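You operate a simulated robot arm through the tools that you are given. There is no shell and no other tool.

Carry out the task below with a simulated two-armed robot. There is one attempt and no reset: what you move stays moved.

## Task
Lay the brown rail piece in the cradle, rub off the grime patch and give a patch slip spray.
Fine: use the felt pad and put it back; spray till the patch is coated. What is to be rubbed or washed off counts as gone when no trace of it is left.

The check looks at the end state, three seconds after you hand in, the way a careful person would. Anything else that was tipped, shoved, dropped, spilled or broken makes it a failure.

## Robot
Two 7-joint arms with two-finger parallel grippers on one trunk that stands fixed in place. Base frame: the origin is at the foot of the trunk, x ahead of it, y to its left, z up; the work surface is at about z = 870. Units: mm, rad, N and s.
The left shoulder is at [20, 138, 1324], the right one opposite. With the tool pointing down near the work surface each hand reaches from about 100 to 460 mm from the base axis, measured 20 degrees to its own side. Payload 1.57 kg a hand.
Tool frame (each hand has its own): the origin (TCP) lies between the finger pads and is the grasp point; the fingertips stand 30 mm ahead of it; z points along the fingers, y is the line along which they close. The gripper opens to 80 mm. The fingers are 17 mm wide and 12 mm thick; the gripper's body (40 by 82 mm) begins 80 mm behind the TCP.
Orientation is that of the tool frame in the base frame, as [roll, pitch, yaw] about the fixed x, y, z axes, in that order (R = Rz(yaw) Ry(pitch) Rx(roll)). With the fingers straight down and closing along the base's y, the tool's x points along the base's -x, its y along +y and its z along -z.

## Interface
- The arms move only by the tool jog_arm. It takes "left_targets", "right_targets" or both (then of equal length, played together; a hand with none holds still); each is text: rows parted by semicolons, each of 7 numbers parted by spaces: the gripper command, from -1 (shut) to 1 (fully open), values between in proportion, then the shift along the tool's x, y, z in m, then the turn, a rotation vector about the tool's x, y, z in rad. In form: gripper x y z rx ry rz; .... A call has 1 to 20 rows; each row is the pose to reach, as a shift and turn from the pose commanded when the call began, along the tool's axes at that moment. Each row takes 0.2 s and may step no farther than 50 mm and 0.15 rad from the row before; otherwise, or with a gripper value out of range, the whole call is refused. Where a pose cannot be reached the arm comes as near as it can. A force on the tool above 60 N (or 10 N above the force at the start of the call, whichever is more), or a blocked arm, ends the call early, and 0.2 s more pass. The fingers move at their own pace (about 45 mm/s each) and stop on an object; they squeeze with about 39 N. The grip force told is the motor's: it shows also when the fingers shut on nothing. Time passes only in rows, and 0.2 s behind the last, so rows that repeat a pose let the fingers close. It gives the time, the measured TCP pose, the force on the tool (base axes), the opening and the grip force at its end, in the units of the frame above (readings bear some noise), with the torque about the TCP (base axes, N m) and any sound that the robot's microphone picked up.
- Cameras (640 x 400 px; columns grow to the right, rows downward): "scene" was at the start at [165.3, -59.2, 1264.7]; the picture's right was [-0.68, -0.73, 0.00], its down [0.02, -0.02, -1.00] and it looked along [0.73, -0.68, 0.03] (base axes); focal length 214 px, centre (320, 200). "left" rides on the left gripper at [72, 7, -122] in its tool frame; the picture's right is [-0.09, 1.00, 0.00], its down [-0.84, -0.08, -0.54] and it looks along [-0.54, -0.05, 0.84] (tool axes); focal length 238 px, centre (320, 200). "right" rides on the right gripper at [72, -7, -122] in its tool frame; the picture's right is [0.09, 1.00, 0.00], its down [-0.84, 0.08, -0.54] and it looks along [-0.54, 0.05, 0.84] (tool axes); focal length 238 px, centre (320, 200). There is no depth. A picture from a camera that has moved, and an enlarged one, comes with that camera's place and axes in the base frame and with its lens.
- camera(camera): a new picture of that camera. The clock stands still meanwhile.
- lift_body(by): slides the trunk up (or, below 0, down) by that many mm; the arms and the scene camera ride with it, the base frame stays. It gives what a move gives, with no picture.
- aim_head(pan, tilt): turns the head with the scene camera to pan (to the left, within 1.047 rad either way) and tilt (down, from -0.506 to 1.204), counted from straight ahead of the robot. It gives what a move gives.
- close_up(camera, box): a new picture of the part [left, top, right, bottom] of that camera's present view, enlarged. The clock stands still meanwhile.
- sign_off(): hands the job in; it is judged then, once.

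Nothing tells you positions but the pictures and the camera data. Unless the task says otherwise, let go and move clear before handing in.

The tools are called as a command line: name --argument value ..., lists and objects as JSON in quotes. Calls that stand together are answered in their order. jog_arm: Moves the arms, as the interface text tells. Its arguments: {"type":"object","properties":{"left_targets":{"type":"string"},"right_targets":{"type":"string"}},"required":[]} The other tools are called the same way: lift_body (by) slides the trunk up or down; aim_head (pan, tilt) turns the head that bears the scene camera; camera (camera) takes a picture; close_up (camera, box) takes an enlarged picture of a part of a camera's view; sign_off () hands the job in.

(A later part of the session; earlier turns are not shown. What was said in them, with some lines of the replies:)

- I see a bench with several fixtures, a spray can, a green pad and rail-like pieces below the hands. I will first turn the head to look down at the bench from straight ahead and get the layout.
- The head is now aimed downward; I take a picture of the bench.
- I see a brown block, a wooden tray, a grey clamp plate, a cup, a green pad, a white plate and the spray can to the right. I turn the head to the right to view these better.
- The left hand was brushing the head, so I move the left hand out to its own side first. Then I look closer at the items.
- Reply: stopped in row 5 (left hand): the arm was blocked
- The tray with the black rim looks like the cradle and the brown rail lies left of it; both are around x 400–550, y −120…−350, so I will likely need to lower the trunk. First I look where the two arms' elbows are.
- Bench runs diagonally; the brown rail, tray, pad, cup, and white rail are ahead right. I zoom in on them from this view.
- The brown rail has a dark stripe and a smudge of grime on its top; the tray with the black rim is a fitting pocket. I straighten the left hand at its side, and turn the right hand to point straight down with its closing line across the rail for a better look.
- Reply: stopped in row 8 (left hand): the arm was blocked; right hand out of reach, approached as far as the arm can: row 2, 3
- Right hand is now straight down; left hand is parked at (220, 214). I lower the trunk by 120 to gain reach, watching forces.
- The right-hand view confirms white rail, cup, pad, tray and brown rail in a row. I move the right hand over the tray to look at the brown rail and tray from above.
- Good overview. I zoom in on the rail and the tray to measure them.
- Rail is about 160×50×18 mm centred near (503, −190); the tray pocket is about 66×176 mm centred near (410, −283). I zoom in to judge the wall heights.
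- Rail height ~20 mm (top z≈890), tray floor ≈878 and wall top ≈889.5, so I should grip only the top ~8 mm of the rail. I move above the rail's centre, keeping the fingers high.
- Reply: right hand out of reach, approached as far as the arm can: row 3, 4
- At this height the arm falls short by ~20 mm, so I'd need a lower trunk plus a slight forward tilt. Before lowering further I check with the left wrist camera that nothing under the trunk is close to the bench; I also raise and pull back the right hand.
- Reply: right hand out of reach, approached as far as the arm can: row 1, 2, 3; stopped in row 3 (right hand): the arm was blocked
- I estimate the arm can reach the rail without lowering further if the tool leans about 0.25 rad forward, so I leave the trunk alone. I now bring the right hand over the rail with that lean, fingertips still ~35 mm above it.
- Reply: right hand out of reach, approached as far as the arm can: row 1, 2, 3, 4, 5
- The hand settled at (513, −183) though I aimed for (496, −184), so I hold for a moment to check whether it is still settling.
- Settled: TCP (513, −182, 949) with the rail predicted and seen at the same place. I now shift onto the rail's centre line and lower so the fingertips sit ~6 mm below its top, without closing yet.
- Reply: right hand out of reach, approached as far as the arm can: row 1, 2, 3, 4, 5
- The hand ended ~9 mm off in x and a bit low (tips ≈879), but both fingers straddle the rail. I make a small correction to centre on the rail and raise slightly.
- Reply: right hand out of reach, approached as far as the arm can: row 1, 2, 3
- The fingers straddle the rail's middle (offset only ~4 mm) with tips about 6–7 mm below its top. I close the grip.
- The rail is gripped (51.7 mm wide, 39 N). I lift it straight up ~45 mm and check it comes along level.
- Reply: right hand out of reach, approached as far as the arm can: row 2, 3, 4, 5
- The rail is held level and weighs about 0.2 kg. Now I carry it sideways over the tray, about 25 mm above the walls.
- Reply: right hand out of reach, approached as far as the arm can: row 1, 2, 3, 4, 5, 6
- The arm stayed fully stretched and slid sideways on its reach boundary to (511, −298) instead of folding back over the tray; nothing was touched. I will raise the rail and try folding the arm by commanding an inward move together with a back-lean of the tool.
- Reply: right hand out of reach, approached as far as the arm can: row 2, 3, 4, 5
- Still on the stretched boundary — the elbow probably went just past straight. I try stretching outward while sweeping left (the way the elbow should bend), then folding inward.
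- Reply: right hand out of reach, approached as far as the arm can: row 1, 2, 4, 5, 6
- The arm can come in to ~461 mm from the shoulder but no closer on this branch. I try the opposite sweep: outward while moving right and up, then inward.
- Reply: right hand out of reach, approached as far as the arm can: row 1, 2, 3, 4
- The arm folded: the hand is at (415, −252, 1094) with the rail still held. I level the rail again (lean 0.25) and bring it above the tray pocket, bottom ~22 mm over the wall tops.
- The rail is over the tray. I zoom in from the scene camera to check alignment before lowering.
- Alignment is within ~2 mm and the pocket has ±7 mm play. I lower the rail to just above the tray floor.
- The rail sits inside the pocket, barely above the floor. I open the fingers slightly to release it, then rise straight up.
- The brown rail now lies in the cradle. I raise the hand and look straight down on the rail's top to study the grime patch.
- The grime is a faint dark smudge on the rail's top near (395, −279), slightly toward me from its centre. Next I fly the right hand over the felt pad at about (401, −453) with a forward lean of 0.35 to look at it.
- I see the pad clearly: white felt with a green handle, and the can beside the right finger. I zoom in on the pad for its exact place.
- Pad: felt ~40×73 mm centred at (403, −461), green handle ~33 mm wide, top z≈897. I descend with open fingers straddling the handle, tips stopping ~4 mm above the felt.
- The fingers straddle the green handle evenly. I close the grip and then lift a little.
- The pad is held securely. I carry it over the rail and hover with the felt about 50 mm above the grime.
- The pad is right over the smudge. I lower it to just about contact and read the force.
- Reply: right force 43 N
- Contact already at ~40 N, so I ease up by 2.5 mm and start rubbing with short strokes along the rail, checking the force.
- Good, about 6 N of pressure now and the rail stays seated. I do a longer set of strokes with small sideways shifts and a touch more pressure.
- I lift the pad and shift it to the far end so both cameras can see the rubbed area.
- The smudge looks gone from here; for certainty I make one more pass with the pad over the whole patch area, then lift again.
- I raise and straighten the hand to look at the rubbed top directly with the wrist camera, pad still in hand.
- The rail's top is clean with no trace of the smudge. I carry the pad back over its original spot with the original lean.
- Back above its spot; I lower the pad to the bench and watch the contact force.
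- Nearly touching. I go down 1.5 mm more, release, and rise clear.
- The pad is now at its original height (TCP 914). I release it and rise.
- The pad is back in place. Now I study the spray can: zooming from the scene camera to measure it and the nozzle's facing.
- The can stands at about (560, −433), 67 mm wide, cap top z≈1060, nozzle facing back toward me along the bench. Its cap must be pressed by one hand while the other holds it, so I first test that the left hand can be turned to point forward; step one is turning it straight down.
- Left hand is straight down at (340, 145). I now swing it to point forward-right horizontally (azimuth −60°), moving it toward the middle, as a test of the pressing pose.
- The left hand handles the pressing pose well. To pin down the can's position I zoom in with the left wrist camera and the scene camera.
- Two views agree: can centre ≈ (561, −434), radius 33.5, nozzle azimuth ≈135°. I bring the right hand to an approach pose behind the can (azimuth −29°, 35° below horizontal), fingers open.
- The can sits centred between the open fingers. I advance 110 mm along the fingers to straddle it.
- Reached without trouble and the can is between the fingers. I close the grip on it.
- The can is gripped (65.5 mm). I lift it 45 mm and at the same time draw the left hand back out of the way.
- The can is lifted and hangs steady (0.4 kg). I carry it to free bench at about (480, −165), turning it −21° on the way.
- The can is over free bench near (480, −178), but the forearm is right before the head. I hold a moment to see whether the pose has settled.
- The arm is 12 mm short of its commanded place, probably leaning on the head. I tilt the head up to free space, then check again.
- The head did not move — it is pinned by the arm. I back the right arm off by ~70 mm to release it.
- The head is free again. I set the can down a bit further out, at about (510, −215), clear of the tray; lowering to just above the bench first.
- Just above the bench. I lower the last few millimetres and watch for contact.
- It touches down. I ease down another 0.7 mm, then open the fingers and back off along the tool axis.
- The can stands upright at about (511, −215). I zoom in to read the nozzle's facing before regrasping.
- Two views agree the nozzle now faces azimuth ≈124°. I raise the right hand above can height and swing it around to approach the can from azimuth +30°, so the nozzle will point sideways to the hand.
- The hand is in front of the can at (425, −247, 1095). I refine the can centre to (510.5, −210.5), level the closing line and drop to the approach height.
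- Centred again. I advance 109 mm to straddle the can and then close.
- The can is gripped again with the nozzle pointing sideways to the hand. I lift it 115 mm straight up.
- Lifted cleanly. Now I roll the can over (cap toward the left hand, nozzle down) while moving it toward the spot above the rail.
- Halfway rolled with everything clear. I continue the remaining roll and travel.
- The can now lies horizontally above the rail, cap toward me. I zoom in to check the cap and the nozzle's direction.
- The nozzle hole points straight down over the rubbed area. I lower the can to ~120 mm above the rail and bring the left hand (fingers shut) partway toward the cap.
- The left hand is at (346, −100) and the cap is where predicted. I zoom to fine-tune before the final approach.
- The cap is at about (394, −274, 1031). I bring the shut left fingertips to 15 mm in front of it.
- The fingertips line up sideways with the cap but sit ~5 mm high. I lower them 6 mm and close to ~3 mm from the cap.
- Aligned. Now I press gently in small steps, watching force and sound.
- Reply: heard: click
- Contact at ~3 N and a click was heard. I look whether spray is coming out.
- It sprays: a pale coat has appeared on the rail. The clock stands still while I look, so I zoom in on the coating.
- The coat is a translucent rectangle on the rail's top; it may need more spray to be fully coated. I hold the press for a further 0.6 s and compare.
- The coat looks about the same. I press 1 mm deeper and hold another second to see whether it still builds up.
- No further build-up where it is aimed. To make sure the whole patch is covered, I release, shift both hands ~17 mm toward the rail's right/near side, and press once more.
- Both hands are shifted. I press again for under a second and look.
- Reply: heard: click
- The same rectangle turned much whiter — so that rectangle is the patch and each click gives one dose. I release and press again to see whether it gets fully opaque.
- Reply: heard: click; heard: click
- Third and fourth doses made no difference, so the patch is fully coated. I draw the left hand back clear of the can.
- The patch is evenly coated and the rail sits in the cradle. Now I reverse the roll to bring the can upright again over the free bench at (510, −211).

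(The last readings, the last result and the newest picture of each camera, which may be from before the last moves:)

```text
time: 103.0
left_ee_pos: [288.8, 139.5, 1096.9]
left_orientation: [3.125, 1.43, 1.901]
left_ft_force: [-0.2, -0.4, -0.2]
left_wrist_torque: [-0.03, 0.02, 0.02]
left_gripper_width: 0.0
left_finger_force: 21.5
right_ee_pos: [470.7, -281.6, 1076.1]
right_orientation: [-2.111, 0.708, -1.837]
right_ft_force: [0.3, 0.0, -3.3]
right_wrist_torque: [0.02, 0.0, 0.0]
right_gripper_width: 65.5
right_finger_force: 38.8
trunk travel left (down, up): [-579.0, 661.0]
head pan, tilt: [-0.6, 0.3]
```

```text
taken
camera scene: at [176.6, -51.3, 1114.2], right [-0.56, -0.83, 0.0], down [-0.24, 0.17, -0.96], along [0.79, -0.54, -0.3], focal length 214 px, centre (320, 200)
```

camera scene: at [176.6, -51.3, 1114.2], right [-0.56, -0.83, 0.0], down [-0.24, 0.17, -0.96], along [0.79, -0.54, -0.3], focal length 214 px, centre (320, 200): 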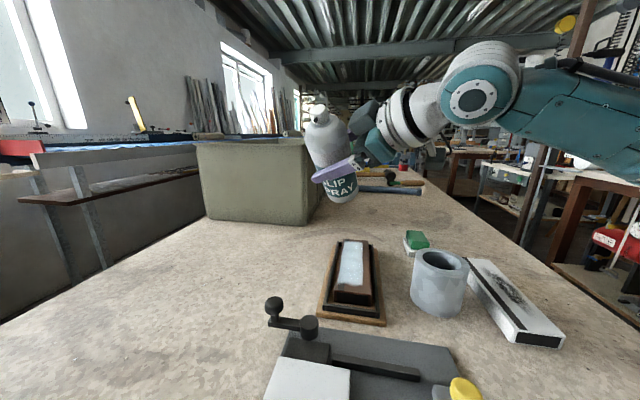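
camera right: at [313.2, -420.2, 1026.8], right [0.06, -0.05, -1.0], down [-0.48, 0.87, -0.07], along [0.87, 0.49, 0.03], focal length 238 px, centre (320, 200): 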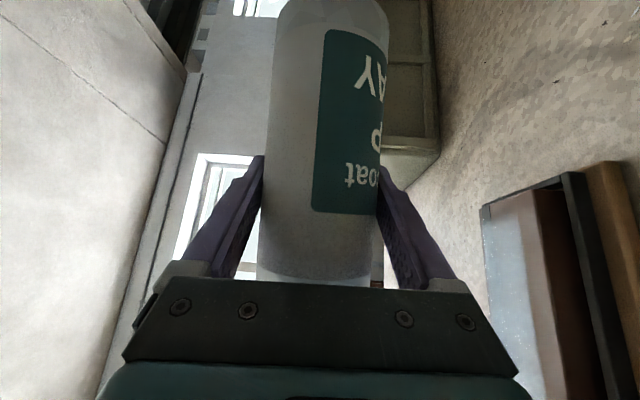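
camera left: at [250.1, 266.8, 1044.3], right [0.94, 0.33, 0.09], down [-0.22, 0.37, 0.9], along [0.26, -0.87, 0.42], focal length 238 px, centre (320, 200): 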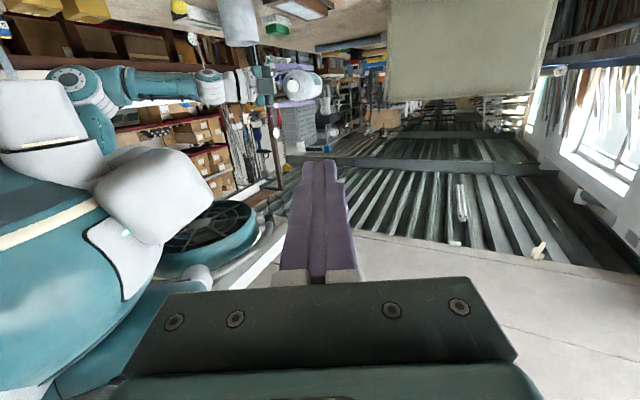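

Halfway back upright. I continue the remaining roll to vertical.

jog_arm --right_targets "-1 -0.0124 0.0063 0.0082 -0.0835 0.0059 0.1158; -1 -0.0248 0.0126 0.0164 -0.1671 0.0117 0.2317; -1 -0.0372 0.0188 0.0245 -0.2506 0.0176 0.3475; -1 -0.0496 0.0251 0.0327 -0.3342 0.0234 0.4633; -1 -0.062 0.0314 0.0409 -0.4177 0.0293 0.5791; -1 -0.062 0.0314 0.0409 -0.4177 0.0293 0.5791"

camera --camera "scene"

```text
time: 104.4
left_ee_pos: [288.1, 139.3, 1098.1]
left_orientation: [3.125, 1.431, 1.902]
left_ft_force: [0.4, 0.2, 0.6]
left_wrist_torque: [0.01, 0.0, 0.0]
left_gripper_width: 0.0
left_finger_force: 21.4
right_ee_pos: [509.2, -210.0, 1079.4]
right_orientation: [3.136, 0.984, -2.625]
right_ft_force: [0.3, -0.4, -4.0]
right_wrist_torque: [0.01, -0.03, -0.01]
right_gripper_width: 65.3
right_finger_force: 39.0
trunk travel left (down, up): [-579.0, 661.0]
head pan, tilt: [-0.6, 0.3]
```

```text
taken
camera scene: at [176.5, -51.3, 1114.2], right [-0.56, -0.83, 0.0], down [-0.24, 0.17, -0.96], along [0.79, -0.54, -0.3], focal length 214 px, centre (320, 200)
```

scene: 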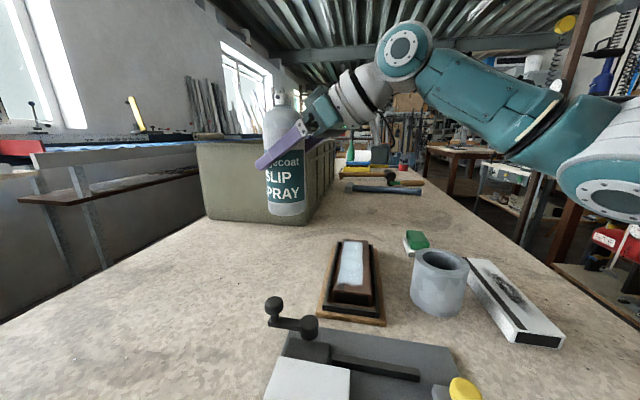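

The can is upright again. I lower it towards the bench, stopping a few millimetres above.

jog_arm --right_targets "-1 0.0225 0 0.015 0 0 0; -1 0.045 0 0.0299 0 0 0; -1 0.0674 0 0.0449 0 0 0; -1 0.0833 0 0.0554 0 0 0; -1 0.0908 0 0.0603 0 0 0; -1 0.0908 0 0.0603 0 0 0"

close_up --camera "scene" --box '[230, 120, 380, 270]'

```text
time: 105.8
left_ee_pos: [289.5, 140.4, 1098.3]
left_orientation: [3.124, 1.43, 1.902]
left_ft_force: [0.1, 0.0, -0.2]
left_wrist_torque: [-0.01, 0.01, -0.02]
left_gripper_width: 0.0
left_finger_force: 21.0
right_ee_pos: [510.6, -212.6, 969.5]
right_orientation: [3.142, 0.982, -2.621]
right_ft_force: [0.0, 0.2, -4.2]
right_wrist_torque: [0.0, 0.02, -0.01]
right_gripper_width: 65.4
right_finger_force: 39.1
trunk travel left (down, up): [-579.0, 661.0]
head pan, tilt: [-0.6, 0.3]
```

```text
2.67 times, centred on (305, 195) of scene
camera zoom: at [176.5, -51.3, 1114.2], right [-0.56, -0.83, 0.0], down [-0.24, 0.17, -0.96], along [0.79, -0.54, -0.3], focal length 572 px, centre (360, 213)
```

zoom: 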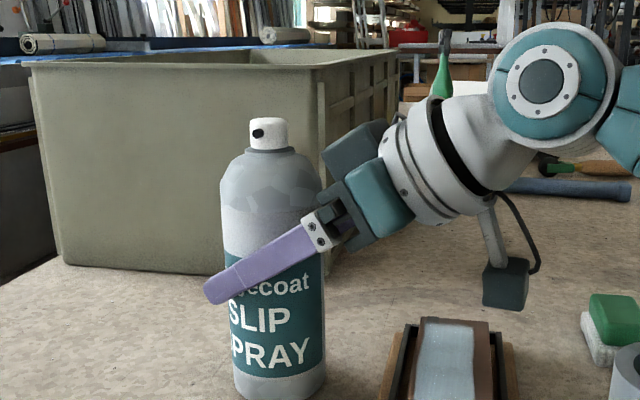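

jog_arm --right_targets "-1 0.0013 0 0.0008 0 0 0; -1 0.0025 0 0.0017 0 0 0; -1 0.0025 0 0.0017 0 0 0"

```text
time: 106.6
left_ee_pos: [288.3, 140.3, 1098.4]
left_orientation: [3.125, 1.433, 1.902]
left_ft_force: [-0.3, 0.1, 0.5]
left_wrist_torque: [0.01, 0.01, 0.01]
left_gripper_width: 0.0
left_finger_force: 21.2
right_ee_pos: [509.1, -209.0, 967.4]
right_orientation: [3.139, 0.983, -2.621]
right_ft_force: [-0.1, -0.3, -2.9]
right_wrist_torque: [-0.01, -0.01, -0.02]
right_gripper_width: 65.3
right_finger_force: 38.7
trunk travel left (down, up): [-579.0, 661.0]
head pan, tilt: [-0.6, 0.3]
```

jog_arm --right_targets "-1 0.0008 0 0.0006 0 0 0; -1 0.0017 0 0.0011 0 0 0; -1 0.0017 0 0.0011 0 0 0"

```text
time: 107.4
left_ee_pos: [288.9, 140.6, 1098.3]
left_orientation: [3.126, 1.432, 1.904]
left_ft_force: [-0.1, -0.2, -0.3]
left_wrist_torque: [0.01, 0.0, 0.01]
left_gripper_width: 0.1
left_finger_force: 21.8
right_ee_pos: [509.7, -209.7, 966.6]
right_orientation: [3.14, 0.986, -2.62]
right_ft_force: [-2.4, 0.4, 2.8]
right_wrist_torque: [-0.13, 0.16, -0.06]
right_gripper_width: 65.1
right_finger_force: 38.8
trunk travel left (down, up): [-579.0, 661.0]
head pan, tilt: [-0.6, 0.3]
```

The can rests on the bench (contact felt). I open the fingers and withdraw straight back along the tool axis.

jog_arm --right_targets "0.7 -0.0003 0 -0.0002 0 0 0; 1 -0.0003 0 -0.0002 0 0 0; 1 -0.0003 0 -0.0002 0 0 0; 1 -0.0003 0 -0.02 0 0 0; 1 -0.0003 0 -0.05 0 0 0; 1 -0.0003 0 -0.085 0 0 0; 1 -0.0003 0 -0.12 0 0 0; 1 -0.0003 0 -0.12 0 0 0"

camera --camera "scene"

camera --camera "right"

```text
time: 109.2
left_ee_pos: [288.8, 139.9, 1097.8]
left_orientation: [3.125, 1.434, 1.9]
left_ft_force: [-0.1, 0.4, 0.5]
left_wrist_torque: [0.03, -0.04, 0.0]
left_gripper_width: 0.1
left_finger_force: 21.4
right_ee_pos: [424.2, -260.1, 1033.8]
right_orientation: [3.14, 0.985, -2.622]
right_ft_force: [0.2, -0.5, 1.1]
right_wrist_torque: [0.01, 0.02, 0.01]
right_gripper_width: 80.0
right_finger_force: 0.0
trunk travel left (down, up): [-579.0, 661.0]
head pan, tilt: [-0.6, 0.3]
```

```text
taken
camera scene: at [176.8, -51.4, 1114.3], right [-0.56, -0.83, 0.0], down [-0.24, 0.17, -0.96], along [0.79, -0.54, -0.3], focal length 214 px, centre (320, 200)
```

scene: 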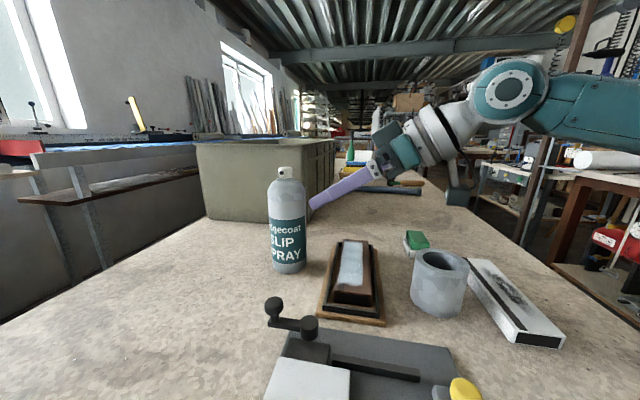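

```text
taken
camera right: at [305.4, -335.9, 1041.9], right [-0.54, 0.84, -0.08], down [-0.03, 0.07, 1.0], along [0.84, 0.54, -0.02], focal length 238 px, centre (320, 200)
```

right: 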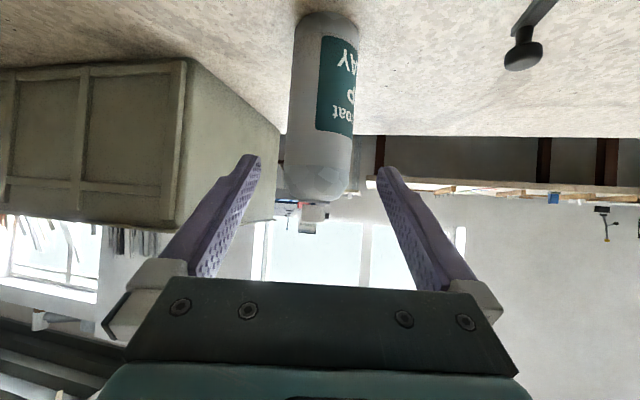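

The can stands upright on the bench. I raise the right hand clear and take a last careful look at everything.

jog_arm --right_targets "1 -0.0375 0 -0.0249 0 0 0; 1 -0.075 0 -0.0498 0 0 0; 1 -0.058 -0.0132 -0.0753 0 0 0; 1 -0.0411 -0.0265 -0.1008 0 0 0; 1 -0.0242 -0.0397 -0.1263 0 0 0; 1 -0.0242 -0.0397 -0.1263 0 0 0"

aim_head --pan -0.6 --tilt 0.6

camera --camera "scene"

close_up --camera "scene" --box '[290, 120, 480, 260]'

```text
time: 110.6
left_ee_pos: [289.4, 140.6, 1098.2]
left_orientation: [3.125, 1.433, 1.901]
left_ft_force: [0.5, -0.3, -0.1]
left_wrist_torque: [0.0, 0.01, 0.01]
left_gripper_width: 0.0
left_finger_force: 21.8
right_ee_pos: [364.4, -340.0, 1122.9]
right_orientation: [3.14, 0.982, -2.621]
right_ft_force: [-0.6, -0.9, 0.3]
right_wrist_torque: [-0.02, -0.01, 0.03]
right_gripper_width: 80.2
right_finger_force: 0.1
trunk travel left (down, up): [-579.0, 661.0]
head pan, tilt: [-0.6, 0.3]
```

```text
time: 111.4
left_ee_pos: [290.0, 139.7, 1098.4]
left_orientation: [3.124, 1.433, 1.899]
left_ft_force: [0.4, -0.6, -0.3]
left_wrist_torque: [0.01, 0.04, 0.03]
left_gripper_width: 0.0
left_finger_force: 20.9
right_ee_pos: [364.9, -339.7, 1123.8]
right_orientation: [3.14, 0.985, -2.62]
right_ft_force: [-0.5, -0.1, -0.2]
right_wrist_torque: [-0.01, 0.02, 0.01]
right_gripper_width: 80.0
right_finger_force: 0.1
trunk travel left (down, up): [-579.0, 661.0]
head pan, tilt: [-0.6, 0.6]
```

```text
taken
camera scene: at [172.7, -48.6, 1086.9], right [-0.56, -0.83, 0.0], down [-0.47, 0.32, -0.83], along [0.68, -0.47, -0.56], focal length 214 px, centre (320, 200)
```

scene: 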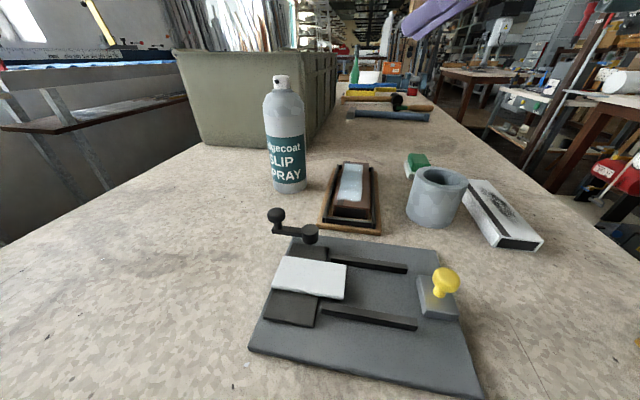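

```text
2.86 times, centred on (385, 190) of scene
camera zoom: at [172.7, -48.6, 1086.9], right [-0.56, -0.83, 0.0], down [-0.47, 0.32, -0.83], along [0.68, -0.47, -0.56], focal length 613 px, centre (134, 229)
```

zoom: 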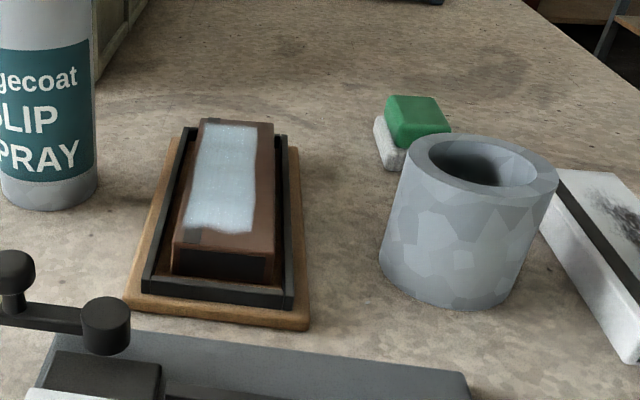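

The brown rail lies in the cradle with its patch evenly coated and the grime gone. The felt pad is back in its place, the spray can stands upright, nothing else looks disturbed, and both hands are empty and clear, so I hand in the job.

sign_off

```text
The job is handed in.
```

The job is handed in. The brown rail piece lies in the cradle, the grime patch is rubbed off with no trace visible, and its top has a coat of slip spray.

- **Felt pad:** it is back where I picked it up.
- **Spraying:** I pressed the can four times. The second dose whitened the patch and the last two made no visible difference, so I took it as fully coated.
- **Spray can:** I left it standing upright on free bench to the left of the cradle, about 230 mm from where it started. The task only asked for the pad to be put back.
- **Contact with the head:** twice an arm touched the robot's own head, first the left fingers when the head turned, then the right arm while carrying the can. I backed off each time, and nothing on the bench looked disturbed.

Both hands are empty and clear of the work.
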